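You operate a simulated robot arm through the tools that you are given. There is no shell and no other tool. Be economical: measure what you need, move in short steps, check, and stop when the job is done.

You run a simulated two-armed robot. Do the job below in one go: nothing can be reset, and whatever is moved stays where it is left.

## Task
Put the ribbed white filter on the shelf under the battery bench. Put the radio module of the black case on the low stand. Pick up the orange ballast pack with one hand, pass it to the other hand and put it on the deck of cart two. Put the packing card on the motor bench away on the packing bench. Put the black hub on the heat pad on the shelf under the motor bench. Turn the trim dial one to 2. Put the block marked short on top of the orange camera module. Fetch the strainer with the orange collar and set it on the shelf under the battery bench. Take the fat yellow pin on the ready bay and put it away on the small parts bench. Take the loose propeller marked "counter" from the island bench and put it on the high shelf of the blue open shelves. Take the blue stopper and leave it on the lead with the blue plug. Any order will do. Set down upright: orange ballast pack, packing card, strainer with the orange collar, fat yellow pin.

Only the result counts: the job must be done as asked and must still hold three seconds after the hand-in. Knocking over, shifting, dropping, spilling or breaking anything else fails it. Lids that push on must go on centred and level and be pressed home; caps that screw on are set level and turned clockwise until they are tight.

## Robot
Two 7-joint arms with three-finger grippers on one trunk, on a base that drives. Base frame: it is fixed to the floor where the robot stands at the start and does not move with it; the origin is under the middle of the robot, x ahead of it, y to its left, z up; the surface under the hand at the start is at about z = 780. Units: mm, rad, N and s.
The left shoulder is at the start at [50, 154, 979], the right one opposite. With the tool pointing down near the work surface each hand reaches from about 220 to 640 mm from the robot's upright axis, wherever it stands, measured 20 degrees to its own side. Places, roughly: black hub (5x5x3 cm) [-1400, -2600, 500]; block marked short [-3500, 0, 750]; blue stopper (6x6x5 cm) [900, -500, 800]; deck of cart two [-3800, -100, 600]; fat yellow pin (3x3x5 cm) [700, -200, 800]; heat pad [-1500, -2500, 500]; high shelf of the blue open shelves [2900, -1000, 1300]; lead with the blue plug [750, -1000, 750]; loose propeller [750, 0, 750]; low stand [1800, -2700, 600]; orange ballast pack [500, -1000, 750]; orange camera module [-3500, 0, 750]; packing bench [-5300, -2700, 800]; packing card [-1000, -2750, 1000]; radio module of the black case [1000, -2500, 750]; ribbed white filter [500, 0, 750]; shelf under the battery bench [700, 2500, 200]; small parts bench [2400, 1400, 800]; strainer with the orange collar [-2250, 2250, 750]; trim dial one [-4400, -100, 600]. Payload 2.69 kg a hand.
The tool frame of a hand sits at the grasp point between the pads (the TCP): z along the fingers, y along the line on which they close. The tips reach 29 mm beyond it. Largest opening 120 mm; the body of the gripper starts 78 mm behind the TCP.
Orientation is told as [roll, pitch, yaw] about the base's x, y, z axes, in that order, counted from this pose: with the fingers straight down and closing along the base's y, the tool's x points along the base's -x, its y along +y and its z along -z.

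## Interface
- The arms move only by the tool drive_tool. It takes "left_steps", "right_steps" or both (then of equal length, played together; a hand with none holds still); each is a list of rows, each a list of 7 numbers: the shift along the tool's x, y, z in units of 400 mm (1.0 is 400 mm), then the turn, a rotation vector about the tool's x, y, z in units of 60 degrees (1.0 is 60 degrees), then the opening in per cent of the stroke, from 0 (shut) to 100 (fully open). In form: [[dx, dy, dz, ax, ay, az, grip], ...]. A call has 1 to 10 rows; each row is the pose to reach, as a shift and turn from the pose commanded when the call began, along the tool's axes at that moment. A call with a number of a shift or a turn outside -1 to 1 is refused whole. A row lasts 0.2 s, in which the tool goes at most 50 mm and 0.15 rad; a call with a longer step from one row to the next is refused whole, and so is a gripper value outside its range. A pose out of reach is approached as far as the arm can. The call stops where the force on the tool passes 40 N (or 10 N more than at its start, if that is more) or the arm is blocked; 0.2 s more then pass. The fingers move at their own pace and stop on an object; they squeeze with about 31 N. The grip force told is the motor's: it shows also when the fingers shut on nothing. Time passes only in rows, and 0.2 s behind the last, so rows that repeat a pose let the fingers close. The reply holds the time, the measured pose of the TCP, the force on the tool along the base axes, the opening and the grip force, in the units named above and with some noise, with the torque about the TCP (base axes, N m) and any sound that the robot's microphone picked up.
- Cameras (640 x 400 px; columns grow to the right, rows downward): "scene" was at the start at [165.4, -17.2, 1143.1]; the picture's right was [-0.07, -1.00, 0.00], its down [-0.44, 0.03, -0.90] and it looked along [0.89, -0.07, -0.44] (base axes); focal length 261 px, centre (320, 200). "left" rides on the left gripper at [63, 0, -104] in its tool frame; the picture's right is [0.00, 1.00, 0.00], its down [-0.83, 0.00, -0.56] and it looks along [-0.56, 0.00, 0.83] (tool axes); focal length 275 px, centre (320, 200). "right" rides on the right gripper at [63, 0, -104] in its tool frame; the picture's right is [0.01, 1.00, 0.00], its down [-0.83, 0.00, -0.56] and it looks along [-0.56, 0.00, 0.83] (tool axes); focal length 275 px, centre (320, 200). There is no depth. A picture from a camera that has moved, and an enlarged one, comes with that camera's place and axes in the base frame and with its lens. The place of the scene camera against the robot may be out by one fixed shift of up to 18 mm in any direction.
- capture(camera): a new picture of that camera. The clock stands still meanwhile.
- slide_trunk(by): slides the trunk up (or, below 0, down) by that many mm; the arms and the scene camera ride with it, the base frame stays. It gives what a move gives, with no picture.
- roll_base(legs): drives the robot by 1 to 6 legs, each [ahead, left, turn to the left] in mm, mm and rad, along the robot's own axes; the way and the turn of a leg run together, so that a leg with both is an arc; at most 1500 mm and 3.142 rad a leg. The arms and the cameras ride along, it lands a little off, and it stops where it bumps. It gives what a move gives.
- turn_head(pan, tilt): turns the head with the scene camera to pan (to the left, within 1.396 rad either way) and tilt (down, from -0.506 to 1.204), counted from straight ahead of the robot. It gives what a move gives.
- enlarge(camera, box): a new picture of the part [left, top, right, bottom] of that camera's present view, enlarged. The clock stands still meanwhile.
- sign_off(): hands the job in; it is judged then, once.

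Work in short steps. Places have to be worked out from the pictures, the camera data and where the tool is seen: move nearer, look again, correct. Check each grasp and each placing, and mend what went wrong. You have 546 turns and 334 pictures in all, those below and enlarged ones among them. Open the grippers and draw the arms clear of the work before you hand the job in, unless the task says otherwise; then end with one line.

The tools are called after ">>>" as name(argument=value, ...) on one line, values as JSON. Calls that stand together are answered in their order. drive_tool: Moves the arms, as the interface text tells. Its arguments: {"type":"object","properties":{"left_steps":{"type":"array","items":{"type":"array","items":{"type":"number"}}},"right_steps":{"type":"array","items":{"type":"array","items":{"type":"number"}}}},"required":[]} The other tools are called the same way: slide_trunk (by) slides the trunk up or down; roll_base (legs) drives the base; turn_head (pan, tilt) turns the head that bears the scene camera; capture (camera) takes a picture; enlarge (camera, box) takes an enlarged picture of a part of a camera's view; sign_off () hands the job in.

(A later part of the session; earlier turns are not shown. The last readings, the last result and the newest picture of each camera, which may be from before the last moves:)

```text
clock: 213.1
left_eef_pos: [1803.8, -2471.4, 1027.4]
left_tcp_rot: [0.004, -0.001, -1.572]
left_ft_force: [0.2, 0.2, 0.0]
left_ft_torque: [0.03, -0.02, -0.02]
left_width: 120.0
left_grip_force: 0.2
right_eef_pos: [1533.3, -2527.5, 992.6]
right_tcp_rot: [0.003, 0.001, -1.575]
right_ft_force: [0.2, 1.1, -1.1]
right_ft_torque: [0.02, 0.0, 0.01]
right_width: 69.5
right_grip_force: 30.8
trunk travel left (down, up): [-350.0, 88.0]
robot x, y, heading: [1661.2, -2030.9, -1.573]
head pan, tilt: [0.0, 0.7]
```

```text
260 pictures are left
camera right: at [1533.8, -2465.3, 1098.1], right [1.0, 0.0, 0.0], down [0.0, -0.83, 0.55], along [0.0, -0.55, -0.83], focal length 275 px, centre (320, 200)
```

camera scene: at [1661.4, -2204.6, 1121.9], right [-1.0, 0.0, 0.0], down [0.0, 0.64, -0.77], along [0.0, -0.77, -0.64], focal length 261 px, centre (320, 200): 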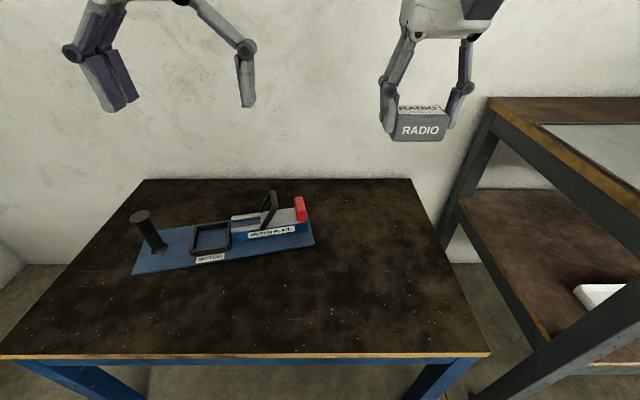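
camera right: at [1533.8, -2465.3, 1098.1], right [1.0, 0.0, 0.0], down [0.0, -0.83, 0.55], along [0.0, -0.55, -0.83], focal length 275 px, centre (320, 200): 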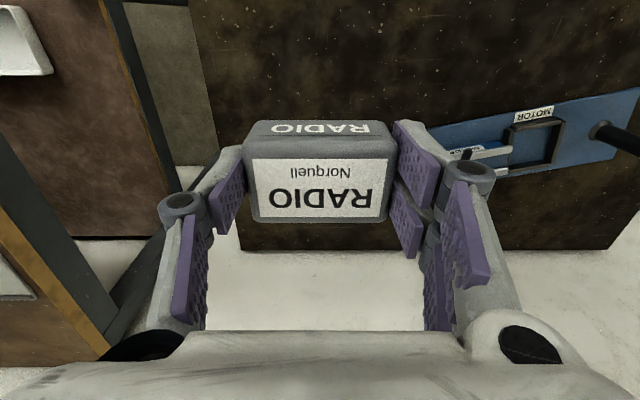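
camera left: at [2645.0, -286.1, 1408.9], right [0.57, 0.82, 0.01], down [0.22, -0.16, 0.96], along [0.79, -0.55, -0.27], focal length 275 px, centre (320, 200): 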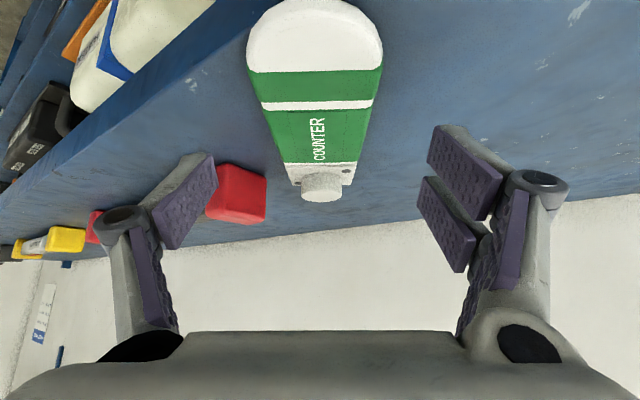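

The spot below is clear. I lower the trunk 250 mm and then the right hand toward the stand (top about 560).

>>> slide_trunk(by=-250)

>>> drive_tool(right_steps=[[0, 0, 0.1, 0, 0, 0, 0], [0, 0, 0.2, 0, 0, 0, 0]])

>>> capture(camera="right")

>>> capture(camera="scene")

```text
clock: 215.7
left_eef_pos: [1804.0, -2468.9, 778.6]
left_tcp_rot: [0.003, -0.002, -1.573]
left_ft_force: [0.1, 0.4, -0.2]
left_ft_torque: [0.0, -0.01, 0.0]
left_width: 119.8
left_grip_force: 0.1
right_eef_pos: [1533.2, -2527.7, 743.4]
right_tcp_rot: [0.001, 0.001, -1.575]
right_ft_force: [0.3, -0.5, -1.9]
right_ft_torque: [-0.01, -0.03, -0.02]
right_width: 69.5
right_grip_force: 30.9
trunk travel left (down, up): [-100.0, 338.0]
robot x, y, heading: [1665.4, -2032.9, -1.579]
head pan, tilt: [0.0, 0.7]
```

```text
clock: 216.3
left_eef_pos: [1803.9, -2469.9, 777.0]
left_tcp_rot: [0.003, -0.002, -1.572]
left_ft_force: [0.7, 0.7, 0.1]
left_ft_torque: [0.02, -0.02, 0.0]
left_width: 120.1
left_grip_force: 0.1
right_eef_pos: [1533.0, -2528.4, 664.3]
right_tcp_rot: [0.0, 0.003, -1.575]
right_ft_force: [0.1, -0.1, -1.0]
right_ft_torque: [-0.02, -0.02, 0.0]
right_width: 69.3
right_grip_force: 31.1
trunk travel left (down, up): [-100.0, 338.0]
robot x, y, heading: [1664.1, -2032.0, -1.567]
head pan, tilt: [0.0, 0.7]
```

```text
259 pictures are left
camera right: at [1534.4, -2464.9, 768.2], right [1.0, 0.0, 0.0], down [0.0, -0.83, 0.55], along [0.0, -0.55, -0.83], focal length 275 px, centre (320, 200)
```

right: 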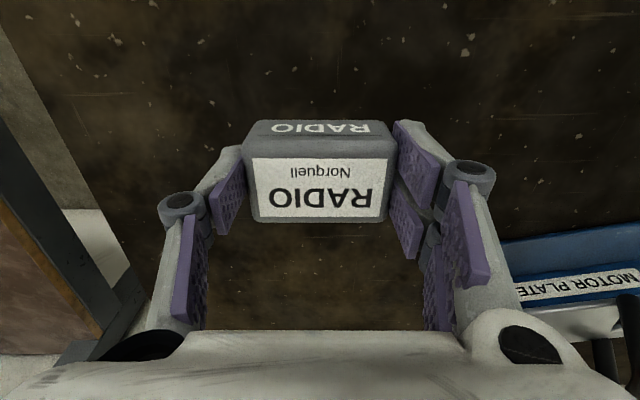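

```text
258 pictures are left
camera scene: at [1661.2, -2283.0, 854.3], right [-1.0, 0.0, 0.0], down [0.0, 0.64, -0.76], along [0.0, -0.76, -0.64], focal length 261 px, centre (320, 200)
```

scene: 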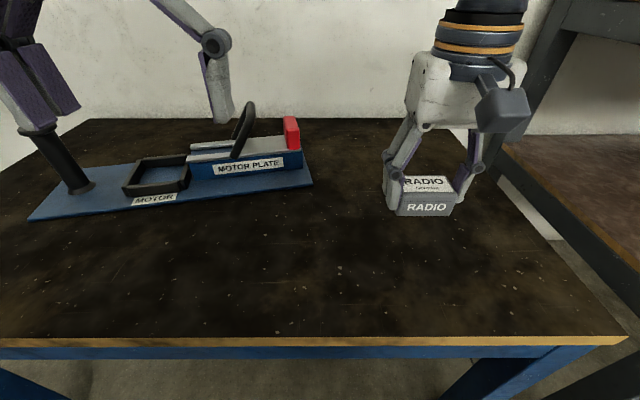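

All clear. I lower further with slow rows at the end until contact.

>>> drive_tool(right_steps=[[0, 0, 0.06, 0, 0, 0, 0], [0, 0, 0.1, 0, 0, 0, 0], [0, 0, 0.11, 0, 0, 0, 0], [0, 0, 0.12, 0, 0, 0, 0], [0, 0, 0.13, 0, 0, 0, 0]])

>>> capture(camera="scene")

```text
clock: 217.5
left_eef_pos: [1803.6, -2468.5, 777.1]
left_tcp_rot: [0.004, -0.002, -1.575]
left_ft_force: [0.7, 0.1, 0.5]
left_ft_torque: [0.0, 0.04, 0.0]
left_width: 120.1
left_grip_force: 0.1
right_eef_pos: [1532.6, -2527.1, 609.5]
right_tcp_rot: [0.002, 0.002, -1.575]
right_ft_force: [0.6, 0.8, -1.0]
right_ft_torque: [0.0, -0.01, 0.01]
right_width: 69.3
right_grip_force: 31.0
trunk travel left (down, up): [-100.0, 338.0]
robot x, y, heading: [1665.9, -2032.3, -1.577]
head pan, tilt: [0.0, 0.7]
```

```text
257 pictures are left
camera scene: at [1661.2, -2283.0, 854.3], right [-1.0, 0.0, 0.0], down [0.0, 0.64, -0.76], along [0.0, -0.76, -0.64], focal length 261 px, centre (320, 200)
```

scene: 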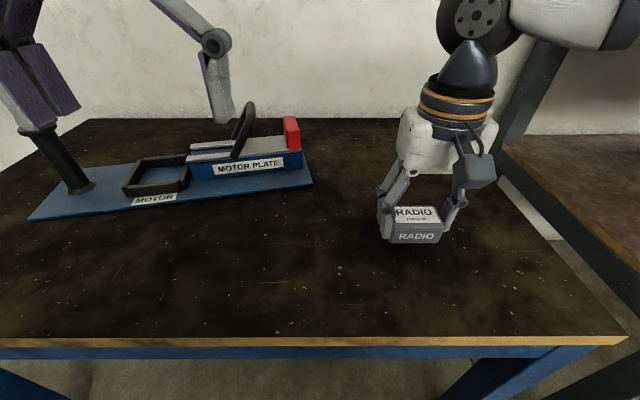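

>>> drive_tool(right_steps=[[0, 0, 0.008, 0, 0, 0, 0], [0, 0, 0.016, 0, 0, 0, 0], [0, 0, 0.024, 0, 0, 0, 0], [0, 0, 0.03, 0, 0, 0, 0]])

```text
clock: 218.5
left_eef_pos: [1804.0, -2469.8, 778.4]
left_tcp_rot: [0.004, -0.002, -1.574]
left_ft_force: [-0.9, 0.1, 0.1]
left_ft_torque: [-0.05, 0.0, 0.05]
left_width: 120.1
left_grip_force: 0.0
right_eef_pos: [1533.6, -2528.2, 599.2]
right_tcp_rot: [0.001, 0.001, -1.574]
right_ft_force: [-0.3, 0.3, -1.5]
right_ft_torque: [-0.01, 0.01, 0.0]
right_width: 69.6
right_grip_force: 31.3
trunk travel left (down, up): [-100.0, 338.0]
robot x, y, heading: [1665.6, -2033.2, -1.577]
head pan, tilt: [0.0, 0.7]
```

Still free; a few more slow rows down.

>>> drive_tool(right_steps=[[0, 0, 0.008, 0, 0, 0, 0], [0, 0, 0.016, 0, 0, 0, 0], [0, 0, 0.024, 0, 0, 0, 0], [0, 0, 0.032, 0, 0, 0, 0], [0, 0, 0.04, 0, 0, 0, 0], [0, 0, 0.048, 0, 0, 0, 0]])

```text
clock: 219.9
left_eef_pos: [1804.7, -2469.2, 778.4]
left_tcp_rot: [0.004, -0.001, -1.572]
left_ft_force: [0.4, 0.5, -0.3]
left_ft_torque: [-0.01, -0.02, 0.03]
left_width: 120.2
left_grip_force: 0.0
right_eef_pos: [1533.8, -2527.1, 582.1]
right_tcp_rot: [0.003, -0.002, -1.575]
right_ft_force: [1.8, -2.0, 25.4]
right_ft_torque: [-0.11, -0.06, 0.03]
right_width: 69.8
right_grip_force: 31.1
trunk travel left (down, up): [-100.0, 338.0]
robot x, y, heading: [1668.1, -2031.2, -1.567]
head pan, tilt: [0.0, 0.7]
```

Contact at TCP z 582. I ease off, open and lift.

>>> drive_tool(right_steps=[[0, 0, -0.006, 0, 0, 0, 0], [0, 0, -0.006, 0, 0, 0, 75], [0, 0, -0.006, 0, 0, 0, 85], [0, 0, -0.1, 0, 0, 0, 85], [0, 0, -0.22, 0, 0, 0, 85], [0, 0, -0.34, 0, 0, 0, 85]])

>>> slide_trunk(by=250)

>>> capture(camera="scene")

```text
clock: 221.3
left_eef_pos: [1804.4, -2470.5, 779.0]
left_tcp_rot: [0.004, -0.002, -1.572]
left_ft_force: [-0.3, -0.2, 0.0]
left_ft_torque: [-0.03, -0.03, -0.02]
left_width: 120.1
left_grip_force: 0.0
right_eef_pos: [1532.7, -2526.9, 716.2]
right_tcp_rot: [0.002, 0.001, -1.573]
right_ft_force: [0.5, -0.4, 0.8]
right_ft_torque: [0.01, -0.01, -0.01]
right_width: 102.1
right_grip_force: 0.0
trunk travel left (down, up): [-100.0, 338.0]
robot x, y, heading: [1665.9, -2031.5, -1.571]
head pan, tilt: [0.0, 0.7]
```

```text
clock: 223.9
left_eef_pos: [1804.4, -2469.0, 1027.7]
left_tcp_rot: [0.003, -0.002, -1.571]
left_ft_force: [0.2, -0.4, 0.3]
left_ft_torque: [0.0, 0.0, 0.0]
left_width: 120.0
left_grip_force: 0.1
right_eef_pos: [1532.7, -2526.8, 965.0]
right_tcp_rot: [0.002, 0.001, -1.574]
right_ft_force: [0.5, -0.2, -0.7]
right_ft_torque: [-0.03, -0.02, 0.01]
right_width: 101.8
right_grip_force: 0.1
trunk travel left (down, up): [-350.0, 88.0]
robot x, y, heading: [1665.4, -2032.7, -1.572]
head pan, tilt: [0.0, 0.7]
```

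```text
256 pictures are left
camera scene: at [1661.5, -2204.7, 1121.8], right [-1.0, 0.0, 0.0], down [0.0, 0.64, -0.76], along [0.0, -0.76, -0.64], focal length 261 px, centre (320, 200)
```

scene: 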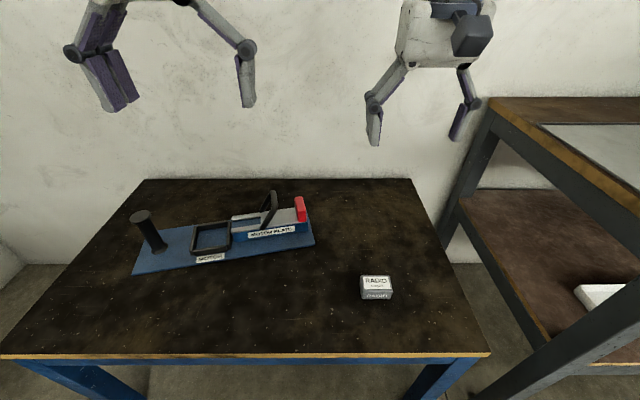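

The radio stands on the low stand. Next the motor bench: I back off and travel along the aisle toward -x, stopping to look.

>>> roll_base(legs=[[-300, 0, 0], [0, -1500, 0]])

>>> turn_head(pan=-0.9, tilt=0.3)

>>> capture(camera="scene")

```text
clock: 237.1
left_eef_pos: [308.4, -2164.3, 1028.0]
left_tcp_rot: [0.002, -0.002, -1.575]
left_ft_force: [-0.3, 0.2, -0.1]
left_ft_torque: [0.01, -0.01, -0.01]
left_width: 120.2
left_grip_force: 0.1
right_eef_pos: [37.6, -2220.7, 965.9]
right_tcp_rot: [0.002, 0.001, -1.576]
right_ft_force: [0.1, -0.6, 0.1]
right_ft_torque: [-0.03, -0.02, -0.03]
right_width: 102.0
right_grip_force: 0.0
trunk travel left (down, up): [-350.0, 88.0]
robot x, y, heading: [174.1, -1727.1, -1.576]
head pan, tilt: [0.0, 0.7]
```

```text
clock: 238.3
left_eef_pos: [310.1, -2164.9, 1028.6]
left_tcp_rot: [0.003, -0.002, -1.576]
left_ft_force: [0.2, -0.8, 0.7]
left_ft_torque: [-0.01, -0.02, -0.02]
left_width: 120.2
left_grip_force: 0.1
right_eef_pos: [38.0, -2221.1, 966.0]
right_tcp_rot: [0.001, 0.002, -1.579]
right_ft_force: [0.4, -0.4, 0.1]
right_ft_torque: [0.03, -0.01, 0.01]
right_width: 102.1
right_grip_force: 0.1
trunk travel left (down, up): [-350.0, 88.0]
robot x, y, heading: [173.7, -1724.9, -1.578]
head pan, tilt: [-0.901, 0.3]
```

```text
255 pictures are left
camera scene: at [94.7, -1870.5, 1158.0], right [-0.62, 0.79, 0.0], down [0.23, 0.18, -0.96], along [-0.75, -0.59, -0.3], focal length 261 px, centre (320, 200)
```

scene: 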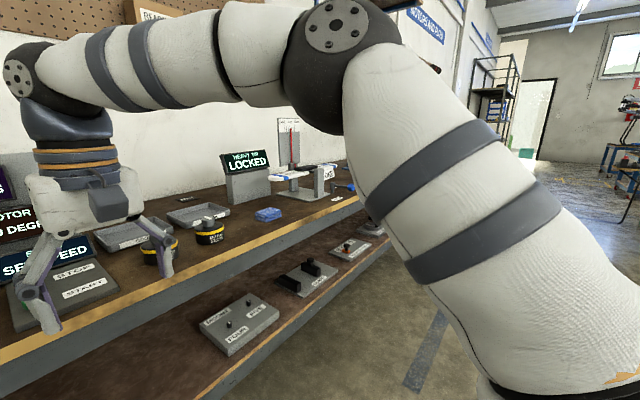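

The aisle is free; I go on to x ≈ -1100 and look at the bench.

>>> roll_base(legs=[[0, -1250, 0.005]])

>>> turn_head(pan=0, tilt=0.4)

>>> capture(camera="scene")

```text
clock: 248.1
left_eef_pos: [-931.2, -2159.9, 1028.1]
left_tcp_rot: [0.004, -0.001, -1.564]
left_ft_force: [-0.3, -0.6, -0.2]
left_ft_torque: [0.03, -0.01, 0.0]
left_width: 119.6
left_grip_force: 0.0
right_eef_pos: [-1202.6, -2220.7, 965.9]
right_tcp_rot: [0.001, 0.002, -1.565]
right_ft_force: [0.1, -0.3, 0.9]
right_ft_torque: [0.03, 0.04, 0.01]
right_width: 101.8
right_grip_force: 0.1
trunk travel left (down, up): [-350.0, 88.0]
robot x, y, heading: [-1076.6, -1721.7, -1.566]
head pan, tilt: [-0.901, 0.3]
```

```text
clock: 249.3
left_eef_pos: [-931.2, -2161.3, 1027.6]
left_tcp_rot: [0.005, -0.001, -1.562]
left_ft_force: [0.4, 0.4, -0.4]
left_ft_torque: [0.03, 0.0, -0.02]
left_width: 119.9
left_grip_force: 0.1
right_eef_pos: [-1201.3, -2220.3, 966.0]
right_tcp_rot: [0.001, 0.002, -1.565]
right_ft_force: [-0.8, 0.9, -0.3]
right_ft_torque: [0.01, -0.02, 0.01]
right_width: 102.1
right_grip_force: 0.1
trunk travel left (down, up): [-350.0, 88.0]
robot x, y, heading: [-1074.3, -1724.1, -1.562]
head pan, tilt: [0.0, 0.4]
```

```text
254 pictures are left
camera scene: at [-1076.2, -1904.1, 1148.7], right [-1.0, 0.0, 0.0], down [0.0, 0.39, -0.92], along [0.0, -0.92, -0.39], focal length 261 px, centre (320, 200)
```

scene: 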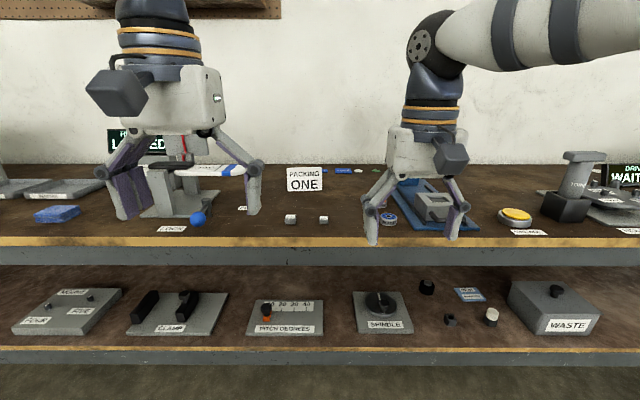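

The PACKING ONE card stands on the bench; I zoom on it and on the shelf objects at right.

>>> enlarge(camera="scene", box=[340, 250, 620, 350])

>>> enlarge(camera="scene", box=[180, 140, 400, 240])

```text
2.29 times, centred on (480, 300) of scene
camera zoom: at [-1076.2, -1904.1, 1148.7], right [-1.0, 0.0, 0.0], down [0.0, 0.39, -0.92], along [0.0, -0.92, -0.39], focal length 597 px, centre (-46, -29)
```

zoom: 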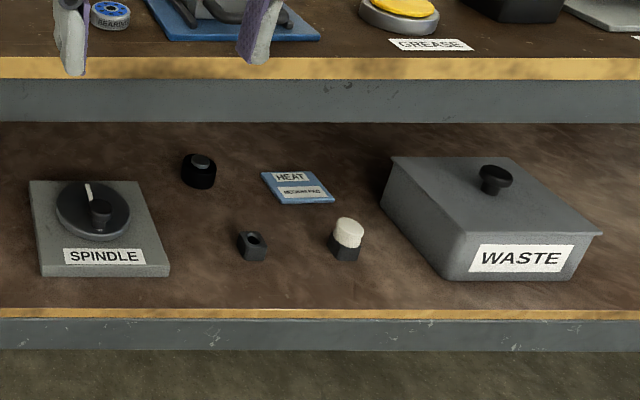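

```text
2.91 times, centred on (290, 190) of scene
camera zoom: at [-1076.2, -1904.1, 1148.7], right [-1.0, 0.0, 0.0], down [0.0, 0.39, -0.92], along [0.0, -0.92, -0.39], focal length 759 px, centre (407, 229)
```

zoom: 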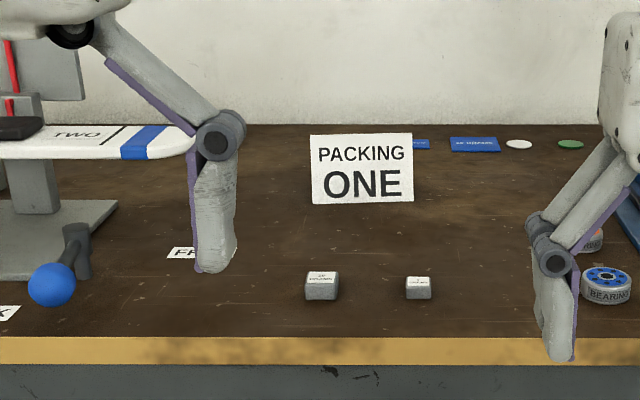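

The black hub is at about (-1445,-2617) on the shelf (z ≈ 500), the heat pad at about (-1593,-2603), with little headroom (≈ 280 mm). I'll need a flat approach with the wrist camera on top, so I test turning the right tool by 180° in free space.

>>> drive_tool(right_steps=[[0, 0, 0, 0, 0, 0.14, 80], [0, 0, 0, 0, 0, 0.28, 80], [0, 0, 0, 0, 0, 0.42, 80], [0, 0, 0, 0, 0, 0.56, 80], [0, 0, 0, 0, 0, 0.7, 80], [0, 0, 0, 0, 0, 0.84, 80], [0, 0, 0, 0, 0, 0.98, 80]])

>>> drive_tool(right_steps=[[0, 0, 0, 0, 0, 0.14, 80], [0, 0, 0, 0, 0, 0.28, 80], [0, 0, 0, 0, 0, 0.42, 80], [0, 0, 0, 0, 0, 0.56, 80], [0, 0, 0, 0, 0, 0.7, 80], [0, 0, 0, 0, 0, 0.84, 80], [0, 0, 0, 0, 0, 0.98, 80]])

>>> drive_tool(right_steps=[[0, 0, 0, 0, 0, 0.14, 80], [0, 0, 0, 0, 0, 0.28, 80], [0, 0, 0, 0, 0, 0.42, 80], [0, 0, 0, 0, 0, 0.56, 80], [0, 0, 0, 0, 0, 0.7, 80], [0, 0, 0, 0, 0, 0.84, 80], [0, 0, 0, 0, 0, 0.98, 80], [0, 0, 0, 0, 0, 1.0, 80]])

```text
clock: 250.9
left_eef_pos: [-930.6, -2160.9, 1027.6]
left_tcp_rot: [0.002, -0.003, -1.563]
left_ft_force: [-0.1, 0.7, 0.4]
left_ft_torque: [0.01, -0.01, -0.01]
left_width: 120.0
left_grip_force: 0.1
right_eef_pos: [-1202.7, -2222.0, 966.6]
right_tcp_rot: [0.001, 0.004, -2.593]
right_ft_force: [0.1, 0.1, -0.1]
right_ft_torque: [-0.02, 0.0, 0.03]
right_width: 95.7
right_grip_force: 0.0
trunk travel left (down, up): [-350.0, 88.0]
robot x, y, heading: [-1071.9, -1725.6, -1.568]
head pan, tilt: [0.0, 0.4]
```

```text
clock: 252.5
left_eef_pos: [-931.6, -2160.8, 1027.1]
left_tcp_rot: [0.003, -0.002, -1.563]
left_ft_force: [-0.7, -0.1, -0.4]
left_ft_torque: [0.0, 0.02, 0.0]
left_width: 119.9
left_grip_force: 0.0
right_eef_pos: [-1200.8, -2221.8, 964.7]
right_tcp_rot: [-0.001, 0.0, 2.665]
right_ft_force: [0.1, -0.8, 0.1]
right_ft_torque: [0.0, 0.02, 0.02]
right_width: 96.0
right_grip_force: 0.2
trunk travel left (down, up): [-350.0, 88.0]
robot x, y, heading: [-1074.4, -1724.1, -1.563]
head pan, tilt: [0.0, 0.4]
```

```text
clock: 254.3
left_eef_pos: [-931.4, -2161.5, 1027.8]
left_tcp_rot: [0.003, -0.003, -1.565]
left_ft_force: [-0.4, 0.0, -0.4]
left_ft_torque: [-0.01, 0.0, 0.0]
left_width: 119.9
left_grip_force: 0.1
right_eef_pos: [-1202.5, -2223.6, 965.5]
right_tcp_rot: [-0.002, -0.004, 1.618]
right_ft_force: [0.4, 0.7, 0.9]
right_ft_torque: [-0.04, -0.03, 0.04]
right_width: 96.0
right_grip_force: 0.0
right hand out of reach, approached as far as the arm can: row 5, 6, 7, 8
trunk travel left (down, up): [-350.0, 88.0]
robot x, y, heading: [-1077.8, -1722.9, -1.569]
head pan, tilt: [0.0, 0.4]
```

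The flip works (nearly 180°). I back off, tilt the right tool 57° forward and fold the left hand back and out so it clears the bench.

>>> roll_base(legs=[[-200, -200, 0]])

>>> drive_tool(left_steps=[[0.05, 0.08, 0, 0, 0, 0, 100], [0.11, 0.16, 0, 0, 0, 0, 100], [0.18, 0.24, 0, 0, 0, 0, 100], [0.26, 0.3, 0, 0, 0, 0, 100], [0.34, 0.36, 0, 0, 0, 0, 100], [0.42, 0.39, 0, 0, 0, 0, 100], [0.47, 0.39, 0, 0, 0, 0, 100]], right_steps=[[0, 0, 0, 0, 0.14, 0, 80], [0, 0, 0, 0, 0.28, 0, 80], [0, 0, 0, 0, 0.42, 0, 80], [0, 0, 0, 0, 0.56, 0, 80], [0, 0, 0, 0, 0.7, 0, 80], [0, 0, 0, 0, 0.84, 0, 80], [0, 0, 0, 0, 0.955, 0, 80]])

```text
clock: 256.5
left_eef_pos: [-1133.3, -1960.1, 1028.2]
left_tcp_rot: [0.004, -0.002, -1.563]
left_ft_force: [-0.4, 0.5, 0.7]
left_ft_torque: [-0.03, 0.01, -0.01]
left_width: 119.9
left_grip_force: 0.1
right_eef_pos: [-1404.6, -2024.8, 966.6]
right_tcp_rot: [-0.001, -0.005, 1.618]
right_ft_force: [-0.3, -0.5, 0.0]
right_ft_torque: [0.0, -0.06, 0.01]
right_width: 95.9
right_grip_force: 0.0
trunk travel left (down, up): [-350.0, 88.0]
robot x, y, heading: [-1278.3, -1526.2, -1.571]
head pan, tilt: [0.0, 0.4]
```

```text
clock: 258.1
left_eef_pos: [-1001.8, -1780.9, 1006.5]
left_tcp_rot: [0.003, -0.001, -1.564]
left_ft_force: [0.4, 0.9, 0.2]
left_ft_torque: [0.03, 0.0, -0.03]
left_width: 119.9
left_grip_force: 0.0
left hand out of reach, approached as far as the arm can: row 5, 6, 7
right_eef_pos: [-1455.8, -2091.5, 852.2]
right_tcp_rot: [0.001, 0.988, 1.633]
right_ft_force: [-2.3, -0.6, 0.6]
right_ft_torque: [0.09, -0.09, 0.11]
right_width: 96.0
right_grip_force: 0.3
right hand out of reach, approached as far as the arm can: row 1, 2, 3, 4, 5, 6, 7
trunk travel left (down, up): [-350.0, 88.0]
robot x, y, heading: [-1278.7, -1526.0, -1.567]
head pan, tilt: [0.0, 0.4]
```

Both arms are in shape. I lower the trunk 300 mm here in the open and look.

>>> slide_trunk(by=-300)

>>> turn_head(pan=-0.25, tilt=0.35)

>>> capture(camera="scene")

>>> capture(camera="right")

```text
clock: 261.1
left_eef_pos: [-1002.9, -1849.0, 621.9]
left_tcp_rot: [0.005, 0.362, -1.564]
left_ft_force: [0.1, 0.1, 0.0]
left_ft_torque: [-0.01, 0.03, -0.02]
left_width: 120.0
left_grip_force: 0.1
right_eef_pos: [-1458.2, -2082.7, 367.1]
right_tcp_rot: [-0.021, 0.627, 1.6]
right_ft_force: [-1.0, 0.1, 0.1]
right_ft_torque: [0.05, 0.0, 0.01]
right_width: 96.3
right_grip_force: 0.0
trunk travel left (down, up): [-50.0, 388.0]
robot x, y, heading: [-1274.6, -1523.0, -1.568]
head pan, tilt: [0.0, 0.4]
```

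```text
clock: 261.8
left_eef_pos: [-1000.7, -1849.4, 621.6]
left_tcp_rot: [0.003, 0.363, -1.565]
left_ft_force: [-0.8, 0.1, 0.6]
left_ft_torque: [-0.05, 0.01, 0.0]
left_width: 119.9
left_grip_force: 0.1
right_eef_pos: [-1458.0, -2082.8, 366.5]
right_tcp_rot: [-0.022, 0.629, 1.601]
right_ft_force: [-0.2, -0.6, -0.4]
right_ft_torque: [0.0, 0.01, 0.0]
right_width: 95.8
right_grip_force: 0.1
trunk travel left (down, up): [-50.0, 388.0]
robot x, y, heading: [-1275.3, -1525.2, -1.565]
head pan, tilt: [-0.25, 0.351]
```

```text
251 pictures are left
camera scene: at [-1300.1, -1798.9, 829.7], right [-0.97, 0.24, 0.0], down [0.08, 0.33, -0.94], along [-0.23, -0.91, -0.34], focal length 261 px, centre (320, 200)
```

scene: 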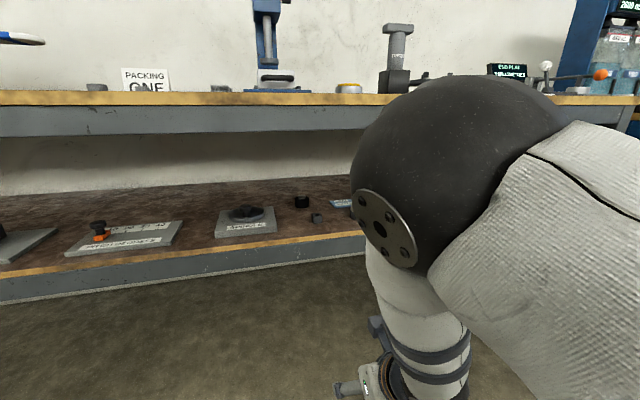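

```text
250 pictures are left
camera right: at [-1459.1, -2073.1, 488.4], right [-1.0, -0.05, -0.01], down [-0.05, 1.0, -0.04], along [0.02, -0.04, -1.0], focal length 275 px, centre (320, 200)
```

right: 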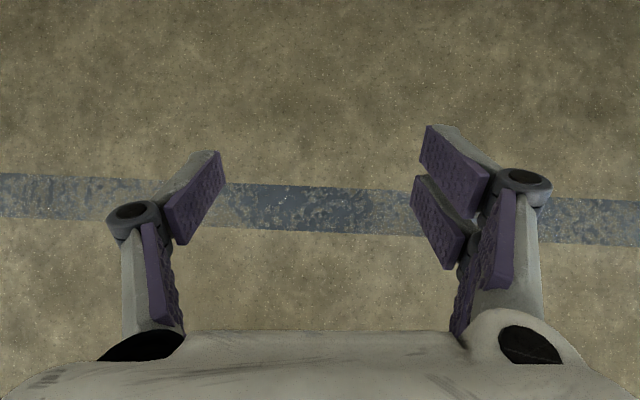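

Lowering shifted the right hand; I raise it to about z 565 and restore the 57° tilt.

>>> drive_tool(right_steps=[[0.06, 0, -0.08, 0, 0.07, 0, 80], [0.12, 0, -0.16, 0, 0.14, 0, 80], [0.18, 0, -0.24, 0, 0.21, 0, 80], [0.24, 0, -0.32, 0, 0.28, 0, 80], [0.294, 0, -0.4, 0, 0.354, 0, 80]])

>>> capture(camera="scene")

>>> capture(camera="right")

```text
clock: 263.0
left_eef_pos: [-1001.9, -1848.5, 621.8]
left_tcp_rot: [0.003, 0.364, -1.564]
left_ft_force: [-0.1, 0.2, -0.8]
left_ft_torque: [0.03, 0.03, 0.01]
left_width: 120.1
left_grip_force: 0.1
right_eef_pos: [-1536.8, -2091.0, 456.2]
right_tcp_rot: [-0.033, 0.989, 1.587]
right_ft_force: [0.9, 0.0, -0.4]
right_ft_torque: [-0.01, 0.02, -0.02]
right_width: 96.0
right_grip_force: 0.0
right hand out of reach, approached as far as the arm can: row 1, 2, 3, 4, 5
trunk travel left (down, up): [-50.0, 388.0]
robot x, y, heading: [-1274.9, -1521.5, -1.57]
head pan, tilt: [-0.25, 0.351]
```

```text
249 pictures are left
camera scene: at [-1300.1, -1798.9, 829.7], right [-0.97, 0.24, 0.0], down [0.08, 0.33, -0.94], along [-0.23, -0.91, -0.34], focal length 261 px, centre (320, 200)
```

scene: 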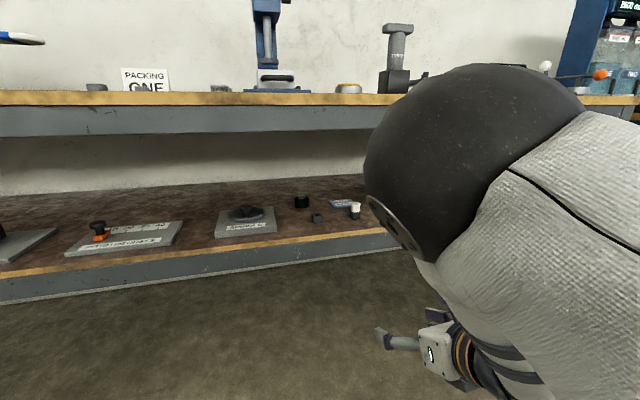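

```text
248 pictures are left
camera right: at [-1539.5, -2039.4, 567.0], right [-1.0, -0.05, -0.01], down [-0.04, 0.92, -0.39], along [0.03, -0.39, -0.92], focal length 275 px, centre (320, 200)
```

right: 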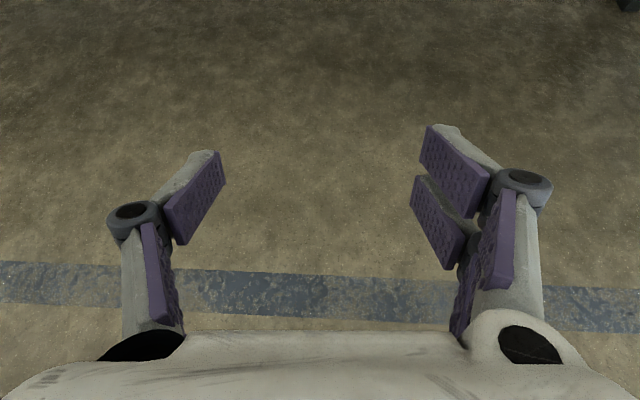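

The flipped posture drifts near joint limits. Re-measuring the wrist length (~215 mm) shows an unflipped tool tilted ~43° fits under the bench, so I undo the flip.

>>> drive_tool(right_steps=[[0, 0, 0, 0, -0.14, 0, 80], [0, 0, 0, 0, -0.28, 0, 80], [0, 0, 0, 0, -0.42, 0, 80], [0, 0, 0, 0, -0.56, 0, 80], [0, 0, 0, 0, -0.7, 0, 80], [0, 0, 0, 0, -0.84, 0, 80], [0, 0, 0, 0, -0.944, 0, 80]])

>>> drive_tool(right_steps=[[0, 0, 0, 0, 0, -0.14, 80], [0, 0, 0, 0, 0, -0.28, 80], [0, 0, 0, 0, 0, -0.42, 80], [0, 0, 0, 0, 0, -0.56, 80], [0, 0, 0, 0, 0, -0.7, 80], [0, 0, 0, 0, 0, -0.84, 80], [0, 0, 0, 0, 0, -0.98, 80]])

>>> drive_tool(right_steps=[[0, 0, 0, 0, 0, -0.14, 80], [0, 0, 0, 0, 0, -0.28, 80], [0, 0, 0, 0, 0, -0.42, 80], [0, 0, 0, 0, 0, -0.56, 80], [0, 0, 0, 0, 0, -0.7, 80], [0, 0, 0, 0, 0, -0.84, 80], [0, 0, 0, 0, 0, -0.98, 80]])

>>> drive_tool(right_steps=[[0, 0, 0, 0, 0, -0.14, 80], [0, 0, 0, 0, 0, -0.28, 80], [0, 0, 0, 0, 0, -0.42, 80], [0, 0, 0, 0, 0, -0.56, 80], [0, 0, 0, 0, 0, -0.7, 80], [0, 0, 0, 0, 0, -0.84, 80], [0, 0, 0, 0, 0, -0.98, 80]])

```text
clock: 264.6
left_eef_pos: [-1001.3, -1849.5, 622.2]
left_tcp_rot: [0.004, 0.365, -1.563]
left_ft_force: [-0.2, -0.4, 0.1]
left_ft_torque: [0.01, 0.02, -0.03]
left_width: 119.8
left_grip_force: 0.1
right_eef_pos: [-1536.3, -2089.3, 456.8]
right_tcp_rot: [-0.019, 0.008, 1.612]
right_ft_force: [0.6, 0.3, -0.3]
right_ft_torque: [0.01, -0.02, -0.01]
right_width: 96.0
right_grip_force: 0.0
right hand out of reach, approached as far as the arm can: row 1, 2, 3, 4, 5, 6
trunk travel left (down, up): [-50.0, 388.0]
robot x, y, heading: [-1276.6, -1522.4, -1.566]
head pan, tilt: [-0.25, 0.351]
```

```text
clock: 266.2
left_eef_pos: [-1002.7, -1848.9, 621.2]
left_tcp_rot: [0.002, 0.364, -1.563]
left_ft_force: [-0.8, -0.2, -0.1]
left_ft_torque: [0.0, 0.02, 0.02]
left_width: 119.9
left_grip_force: 0.1
right_eef_pos: [-1537.0, -2089.3, 456.4]
right_tcp_rot: [-0.001, 0.021, 2.643]
right_ft_force: [-0.4, 0.2, -0.1]
right_ft_torque: [0.01, -0.01, 0.03]
right_width: 95.7
right_grip_force: 0.2
trunk travel left (down, up): [-50.0, 388.0]
robot x, y, heading: [-1273.7, -1523.4, -1.569]
head pan, tilt: [-0.25, 0.351]
```

```text
clock: 267.8
left_eef_pos: [-1000.6, -1848.7, 622.0]
left_tcp_rot: [0.003, 0.364, -1.564]
left_ft_force: [-0.1, -0.8, -0.1]
left_ft_torque: [-0.02, -0.01, -0.03]
left_width: 120.1
left_grip_force: 0.0
right_eef_pos: [-1536.3, -2089.2, 456.7]
right_tcp_rot: [0.018, 0.01, -2.615]
right_ft_force: [-0.3, -0.2, -0.5]
right_ft_torque: [-0.03, -0.01, -0.03]
right_width: 96.2
right_grip_force: 0.0
trunk travel left (down, up): [-50.0, 388.0]
robot x, y, heading: [-1274.6, -1520.6, -1.566]
head pan, tilt: [-0.25, 0.351]
```

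```text
clock: 269.4
left_eef_pos: [-1001.8, -1848.2, 620.4]
left_tcp_rot: [0.006, 0.362, -1.564]
left_ft_force: [0.3, 0.5, -0.4]
left_ft_torque: [0.0, -0.01, -0.03]
left_width: 119.9
left_grip_force: 0.0
right_eef_pos: [-1535.1, -2090.5, 457.4]
right_tcp_rot: [0.017, -0.011, -1.586]
right_ft_force: [-0.3, -0.5, -0.7]
right_ft_torque: [0.0, 0.03, 0.01]
right_width: 95.8
right_grip_force: 0.1
trunk travel left (down, up): [-50.0, 388.0]
robot x, y, heading: [-1275.8, -1522.5, -1.566]
head pan, tilt: [-0.25, 0.351]
```

Restored. I now raise to z ≈ 575, shift inward and tilt the tool 43° forward (unflipped).

>>> drive_tool(right_steps=[[0, 0.04, -0.06, 0, -0.12, 0, 80], [0, 0.08, -0.12, 0, -0.24, 0, 80], [0, 0.12, -0.18, 0, -0.36, 0, 80], [0, 0.16, -0.24, 0, -0.48, 0, 80], [0, 0.2, -0.29, 0, -0.6, 0, 80], [0, 0.225, -0.29, 0, -0.716, 0, 80]])

>>> capture(camera="scene")

>>> capture(camera="right")

```text
clock: 270.8
left_eef_pos: [-1000.7, -1849.1, 621.9]
left_tcp_rot: [0.003, 0.362, -1.564]
left_ft_force: [0.3, -1.1, -0.2]
left_ft_torque: [-0.01, 0.0, 0.02]
left_width: 119.7
left_grip_force: 0.1
right_eef_pos: [-1577.7, -2151.7, 477.4]
right_tcp_rot: [0.025, -0.758, -1.609]
right_ft_force: [0.7, 1.3, 0.5]
right_ft_torque: [-0.06, 0.0, 0.0]
right_width: 95.9
right_grip_force: 0.0
right hand out of reach, approached as far as the arm can: row 1, 2, 3, 4, 5, 6
trunk travel left (down, up): [-50.0, 388.0]
robot x, y, heading: [-1273.0, -1526.2, -1.565]
head pan, tilt: [-0.25, 0.351]
```

```text
247 pictures are left
camera scene: at [-1300.2, -1798.7, 829.8], right [-0.97, 0.24, 0.0], down [0.08, 0.33, -0.94], along [-0.23, -0.91, -0.34], focal length 261 px, centre (320, 200)
```

scene: 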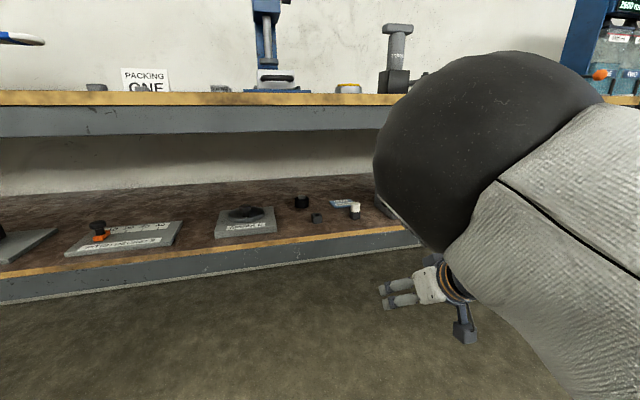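

```text
246 pictures are left
camera right: at [-1574.8, -2035.3, 509.6], right [1.0, -0.02, 0.02], down [-0.02, -0.22, 0.98], along [-0.01, -0.98, -0.22], focal length 275 px, centre (320, 200)
```

right: 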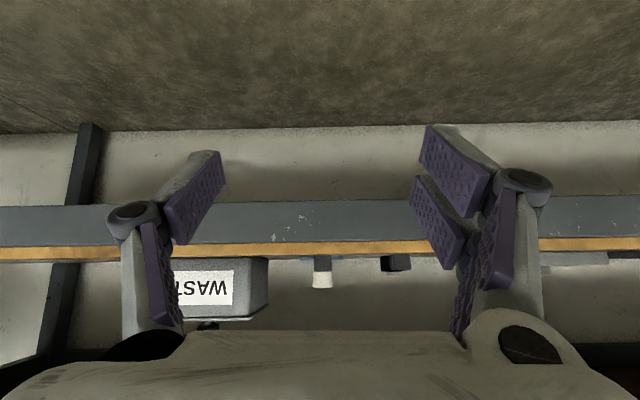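

The elbow is high because the arm is bent. I stretch the arm out (about 830 mm ahead, z 570) while still in front of the bench so that it becomes nearly straight.

>>> drive_tool(right_steps=[[-0.08, 0.05, 0.03, 0, 0, 0, 80], [-0.17, 0.1, 0.06, 0, 0, 0, 80], [-0.26, 0.15, 0.09, 0, 0, 0, 80], [-0.35, 0.2, 0.12, 0, 0, 0, 80], [-0.44, 0.25, 0.15, 0, 0, 0, 80], [-0.526, 0.29, 0.17, 0, 0, 0, 80]])

>>> capture(camera="scene")

```text
clock: 272.2
left_eef_pos: [-1001.1, -1848.7, 621.1]
left_tcp_rot: [0.004, 0.364, -1.562]
left_ft_force: [0.0, 0.5, -0.2]
left_ft_torque: [-0.04, 0.01, 0.01]
left_width: 120.2
left_grip_force: 0.1
right_eef_pos: [-1470.2, -2353.4, 570.1]
right_tcp_rot: [0.023, -0.758, -1.609]
right_ft_force: [0.4, -0.1, 0.7]
right_ft_torque: [0.04, 0.02, -0.04]
right_width: 95.9
right_grip_force: 0.1
right hand out of reach, approached as far as the arm can: row 1
trunk travel left (down, up): [-50.0, 388.0]
robot x, y, heading: [-1276.7, -1525.4, -1.564]
head pan, tilt: [-0.25, 0.351]
```

```text
245 pictures are left
camera scene: at [-1300.2, -1799.0, 829.7], right [-0.97, 0.24, 0.0], down [0.08, 0.33, -0.94], along [-0.23, -0.91, -0.34], focal length 261 px, centre (320, 200)
```

scene: 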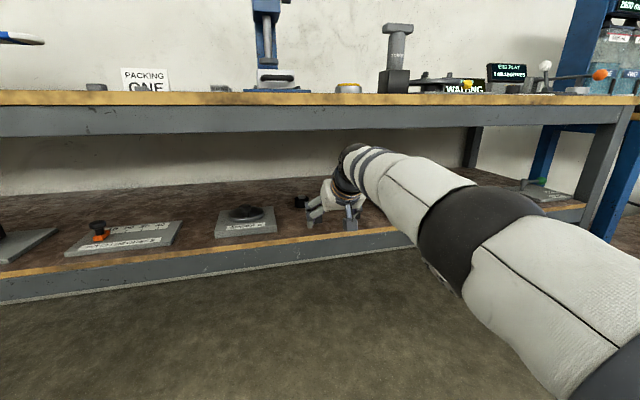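

The arm is now straight and low. I look with the right camera for the hub and pad.

>>> capture(camera="right")

>>> enlarge(camera="scene", box=[240, 130, 440, 255])

```text
244 pictures are left
camera right: at [-1466.2, -2236.3, 603.3], right [1.0, -0.02, 0.01], down [-0.02, -0.22, 0.97], along [-0.02, -0.97, -0.22], focal length 275 px, centre (320, 200)
```

right: 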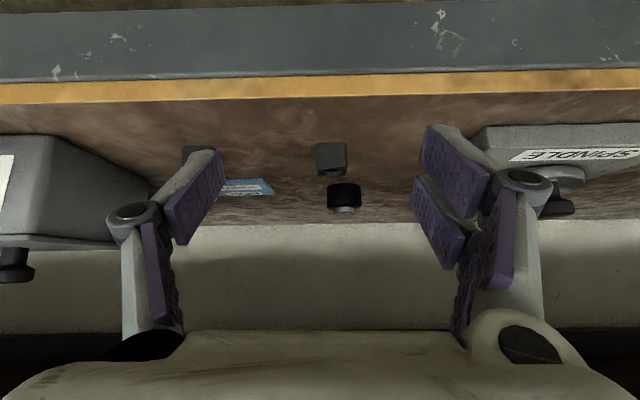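

```text
3.20 times, centred on (340, 192) of scene
camera zoom: at [-1300.2, -1799.0, 829.7], right [-0.97, 0.24, 0.0], down [0.08, 0.33, -0.94], along [-0.23, -0.91, -0.34], focal length 835 px, centre (256, 224)
```

zoom: 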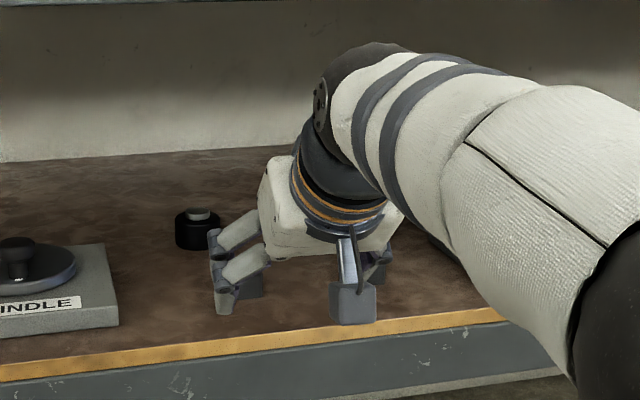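

Hub centre ≈ (-1442,-2608), 30 mm tall; a small nut stands in front at (-1461,-2467) and will pass between the open fingers. I lower to z 545, shift 28 mm and roll in.

>>> drive_tool(right_steps=[[0.043, 0.07, 0.045, 0, 0, 0, 85]])

>>> roll_base(legs=[[120, 0, 0]])

>>> capture(camera="right")

>>> capture(camera="scene")

```text
clock: 272.6
left_eef_pos: [-1001.2, -1848.5, 620.9]
left_tcp_rot: [0.005, 0.363, -1.565]
left_ft_force: [0.1, 0.2, -0.3]
left_ft_torque: [-0.03, 0.01, 0.01]
left_width: 120.0
left_grip_force: 0.1
right_eef_pos: [-1440.3, -2355.4, 547.0]
right_tcp_rot: [0.025, -0.758, -1.61]
right_ft_force: [-0.9, 0.0, 1.0]
right_ft_torque: [-0.02, -0.01, -0.01]
right_width: 102.0
right_grip_force: 0.0
trunk travel left (down, up): [-50.0, 388.0]
robot x, y, heading: [-1274.7, -1523.2, -1.568]
head pan, tilt: [-0.25, 0.351]
```

```text
clock: 273.9
left_eef_pos: [-1000.7, -1969.1, 621.2]
left_tcp_rot: [0.005, 0.362, -1.564]
left_ft_force: [-0.3, -0.1, 0.0]
left_ft_torque: [0.02, 0.01, 0.01]
left_width: 120.0
left_grip_force: 0.0
right_eef_pos: [-1439.4, -2474.6, 547.8]
right_tcp_rot: [0.023, -0.759, -1.61]
right_ft_force: [-0.1, -0.2, 0.2]
right_ft_torque: [0.01, 0.01, 0.02]
right_width: 102.0
right_grip_force: 0.1
trunk travel left (down, up): [-50.0, 388.0]
robot x, y, heading: [-1274.1, -1643.8, -1.571]
head pan, tilt: [-0.25, 0.351]
```

```text
242 pictures are left
camera right: at [-1437.0, -2357.6, 579.4], right [1.0, -0.02, 0.02], down [-0.02, -0.22, 0.98], along [-0.01, -0.98, -0.22], focal length 275 px, centre (320, 200)
```

right: 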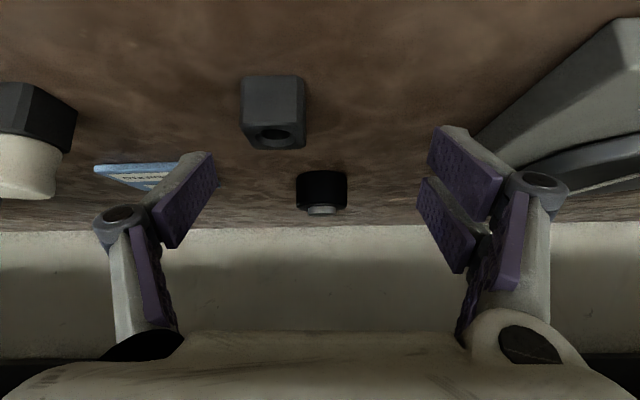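

```text
241 pictures are left
camera scene: at [-1299.6, -1918.9, 829.8], right [-0.97, 0.24, 0.0], down [0.08, 0.33, -0.94], along [-0.23, -0.91, -0.34], focal length 261 px, centre (320, 200)
```

scene: 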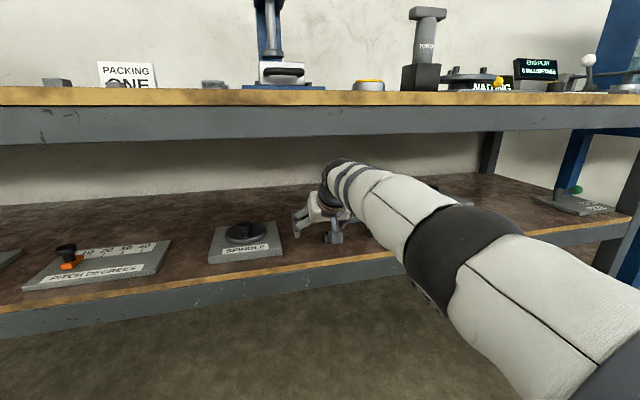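

Clear passage. Hub centre ≈ (-1438,-2605). I roll in 110 mm more and check.

>>> roll_base(legs=[[110, 0, 0]])

>>> capture(camera="right")

```text
clock: 275.1
left_eef_pos: [-1001.7, -2078.8, 621.4]
left_tcp_rot: [0.003, 0.364, -1.566]
left_ft_force: [0.0, 0.1, 0.2]
left_ft_torque: [0.01, -0.01, 0.0]
left_width: 120.1
left_grip_force: 0.1
right_eef_pos: [-1439.9, -2585.5, 547.6]
right_tcp_rot: [0.023, -0.759, -1.61]
right_ft_force: [-0.3, 0.6, -0.2]
right_ft_torque: [0.01, 0.01, 0.0]
right_width: 102.1
right_grip_force: 0.1
trunk travel left (down, up): [-50.0, 388.0]
robot x, y, heading: [-1273.7, -1755.6, -1.569]
head pan, tilt: [-0.25, 0.351]
```

```text
240 pictures are left
camera right: at [-1436.8, -2467.4, 579.4], right [1.0, -0.02, 0.01], down [-0.02, -0.22, 0.98], along [-0.01, -0.98, -0.22], focal length 275 px, centre (320, 200)
```

right: 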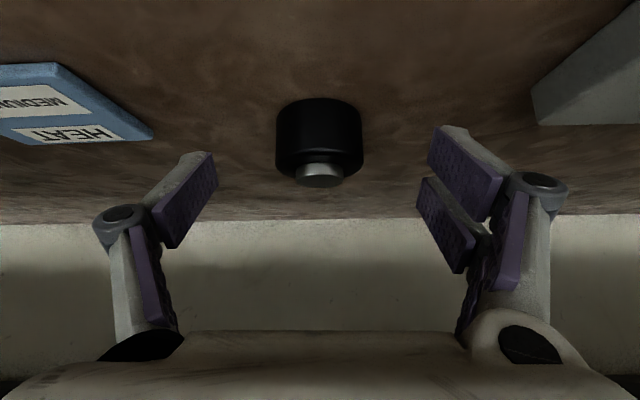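

The hub is centred between the fingers. I advance 20 mm along the tool axis and close.

>>> drive_tool(right_steps=[[0, 0, 0.025, 0, 0, 0, 85], [0, 0, 0.05, 0, 0, 0, 85], [0, 0, 0.05, 0, 0, 0, 0], [0, 0, 0.05, 0, 0, 0, 0], [0, 0, 0.05, 0, 0, 0, 0]])

>>> capture(camera="right")

```text
clock: 276.3
left_eef_pos: [-1000.3, -2078.5, 621.3]
left_tcp_rot: [0.004, 0.362, -1.566]
left_ft_force: [0.3, -0.8, 0.1]
left_ft_torque: [-0.02, 0.04, 0.01]
left_width: 120.0
left_grip_force: 0.1
right_eef_pos: [-1438.6, -2585.8, 536.3]
right_tcp_rot: [0.025, -0.76, -1.611]
right_ft_force: [-0.7, 1.1, 1.6]
right_ft_torque: [0.03, -0.03, 0.0]
right_width: 47.0
right_grip_force: 30.8
right hand out of reach, approached as far as the arm can: row 1, 2, 3, 4, 5
trunk travel left (down, up): [-50.0, 388.0]
robot x, y, heading: [-1274.1, -1752.0, -1.561]
head pan, tilt: [-0.25, 0.351]
```

```text
239 pictures are left
camera right: at [-1436.4, -2467.8, 569.4], right [1.0, -0.02, 0.01], down [-0.02, -0.22, 0.98], along [-0.01, -0.98, -0.22], focal length 275 px, centre (320, 200)
```

right: 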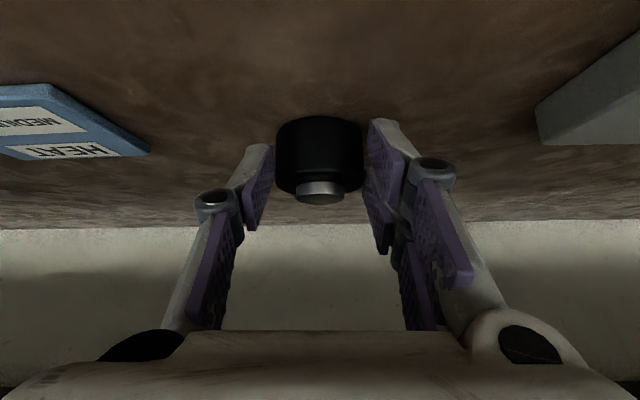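

Hub gripped (47 mm). I lift it 25 mm, strafe right 90 mm and locate the pad from closer.

>>> drive_tool(right_steps=[[-0.02, 0, -0.02, 0, 0, 0, 0], [-0.043, 0, -0.045, 0, 0, 0, 0]])

>>> roll_base(legs=[[0, -80, 0]])

>>> capture(camera="right")

```text
clock: 276.9
left_eef_pos: [-1001.1, -2078.9, 621.0]
left_tcp_rot: [0.003, 0.363, -1.566]
left_ft_force: [-0.8, -0.6, -0.2]
left_ft_torque: [0.0, 0.01, 0.02]
left_width: 120.1
left_grip_force: 0.0
right_eef_pos: [-1439.0, -2584.4, 560.8]
right_tcp_rot: [0.025, -0.759, -1.608]
right_ft_force: [-0.2, 0.1, -1.2]
right_ft_torque: [0.03, -0.03, -0.02]
right_width: 47.1
right_grip_force: 31.2
trunk travel left (down, up): [-50.0, 388.0]
robot x, y, heading: [-1275.9, -1758.2, -1.569]
head pan, tilt: [-0.25, 0.351]
```

```text
clock: 278.2
left_eef_pos: [-1079.6, -2078.8, 620.9]
left_tcp_rot: [0.004, 0.363, -1.564]
left_ft_force: [0.1, -0.4, -0.1]
left_ft_torque: [0.01, 0.02, 0.02]
left_width: 120.3
left_grip_force: 0.1
right_eef_pos: [-1518.2, -2584.9, 560.3]
right_tcp_rot: [0.026, -0.759, -1.607]
right_ft_force: [0.9, 0.1, -1.3]
right_ft_torque: [0.03, 0.01, 0.04]
right_width: 47.2
right_grip_force: 30.8
trunk travel left (down, up): [-50.0, 388.0]
robot x, y, heading: [-1359.1, -1758.6, -1.567]
head pan, tilt: [-0.25, 0.351]
```

```text
238 pictures are left
camera right: at [-1516.1, -2468.3, 593.7], right [1.0, -0.02, 0.01], down [-0.02, -0.22, 0.98], along [-0.01, -0.98, -0.22], focal length 275 px, centre (320, 200)
```

right: 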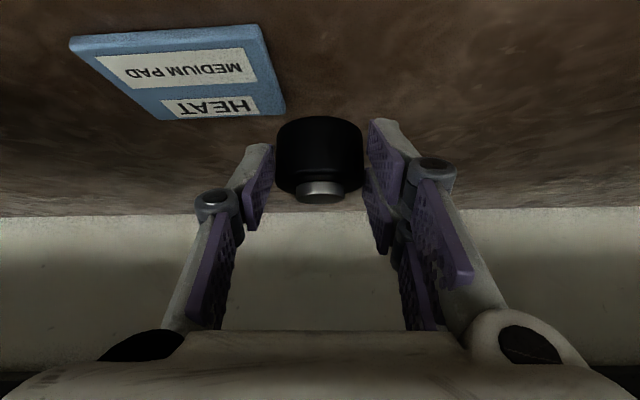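

Pad centre ≈ (-1573,-2582). I shift the base right 55 mm and back 23 mm so the hub (20 mm beyond the TCP) is over it.

>>> roll_base(legs=[[-22, -55, 0]])

>>> capture(camera="right")

>>> capture(camera="scene")

```text
clock: 279.3
left_eef_pos: [-1134.7, -2056.5, 621.2]
left_tcp_rot: [0.005, 0.364, -1.563]
left_ft_force: [-0.2, -0.3, 0.4]
left_ft_torque: [-0.03, 0.03, 0.02]
left_width: 119.9
left_grip_force: 0.0
right_eef_pos: [-1573.1, -2564.6, 561.3]
right_tcp_rot: [0.025, -0.759, -1.606]
right_ft_force: [-0.2, 0.4, -1.0]
right_ft_torque: [0.06, 0.01, -0.02]
right_width: 46.9
right_grip_force: 30.7
trunk travel left (down, up): [-50.0, 388.0]
robot x, y, heading: [-1409.2, -1732.7, -1.571]
head pan, tilt: [-0.25, 0.351]
```

```text
237 pictures are left
camera right: at [-1570.5, -2446.7, 593.7], right [1.0, -0.02, 0.01], down [-0.02, -0.22, 0.98], along [-0.01, -0.98, -0.22], focal length 275 px, centre (320, 200)
```

right: 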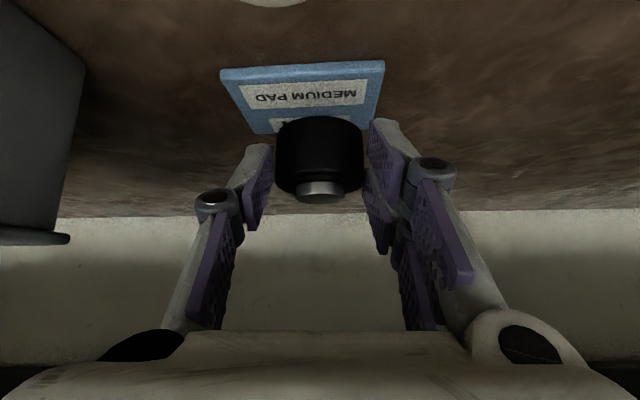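

```text
236 pictures are left
camera scene: at [-1433.7, -2007.5, 829.7], right [-0.97, 0.24, 0.0], down [0.08, 0.33, -0.94], along [-0.23, -0.91, -0.34], focal length 261 px, centre (320, 200)
```

scene: 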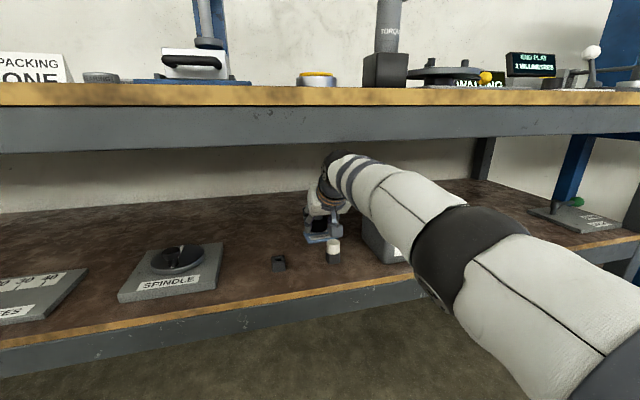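

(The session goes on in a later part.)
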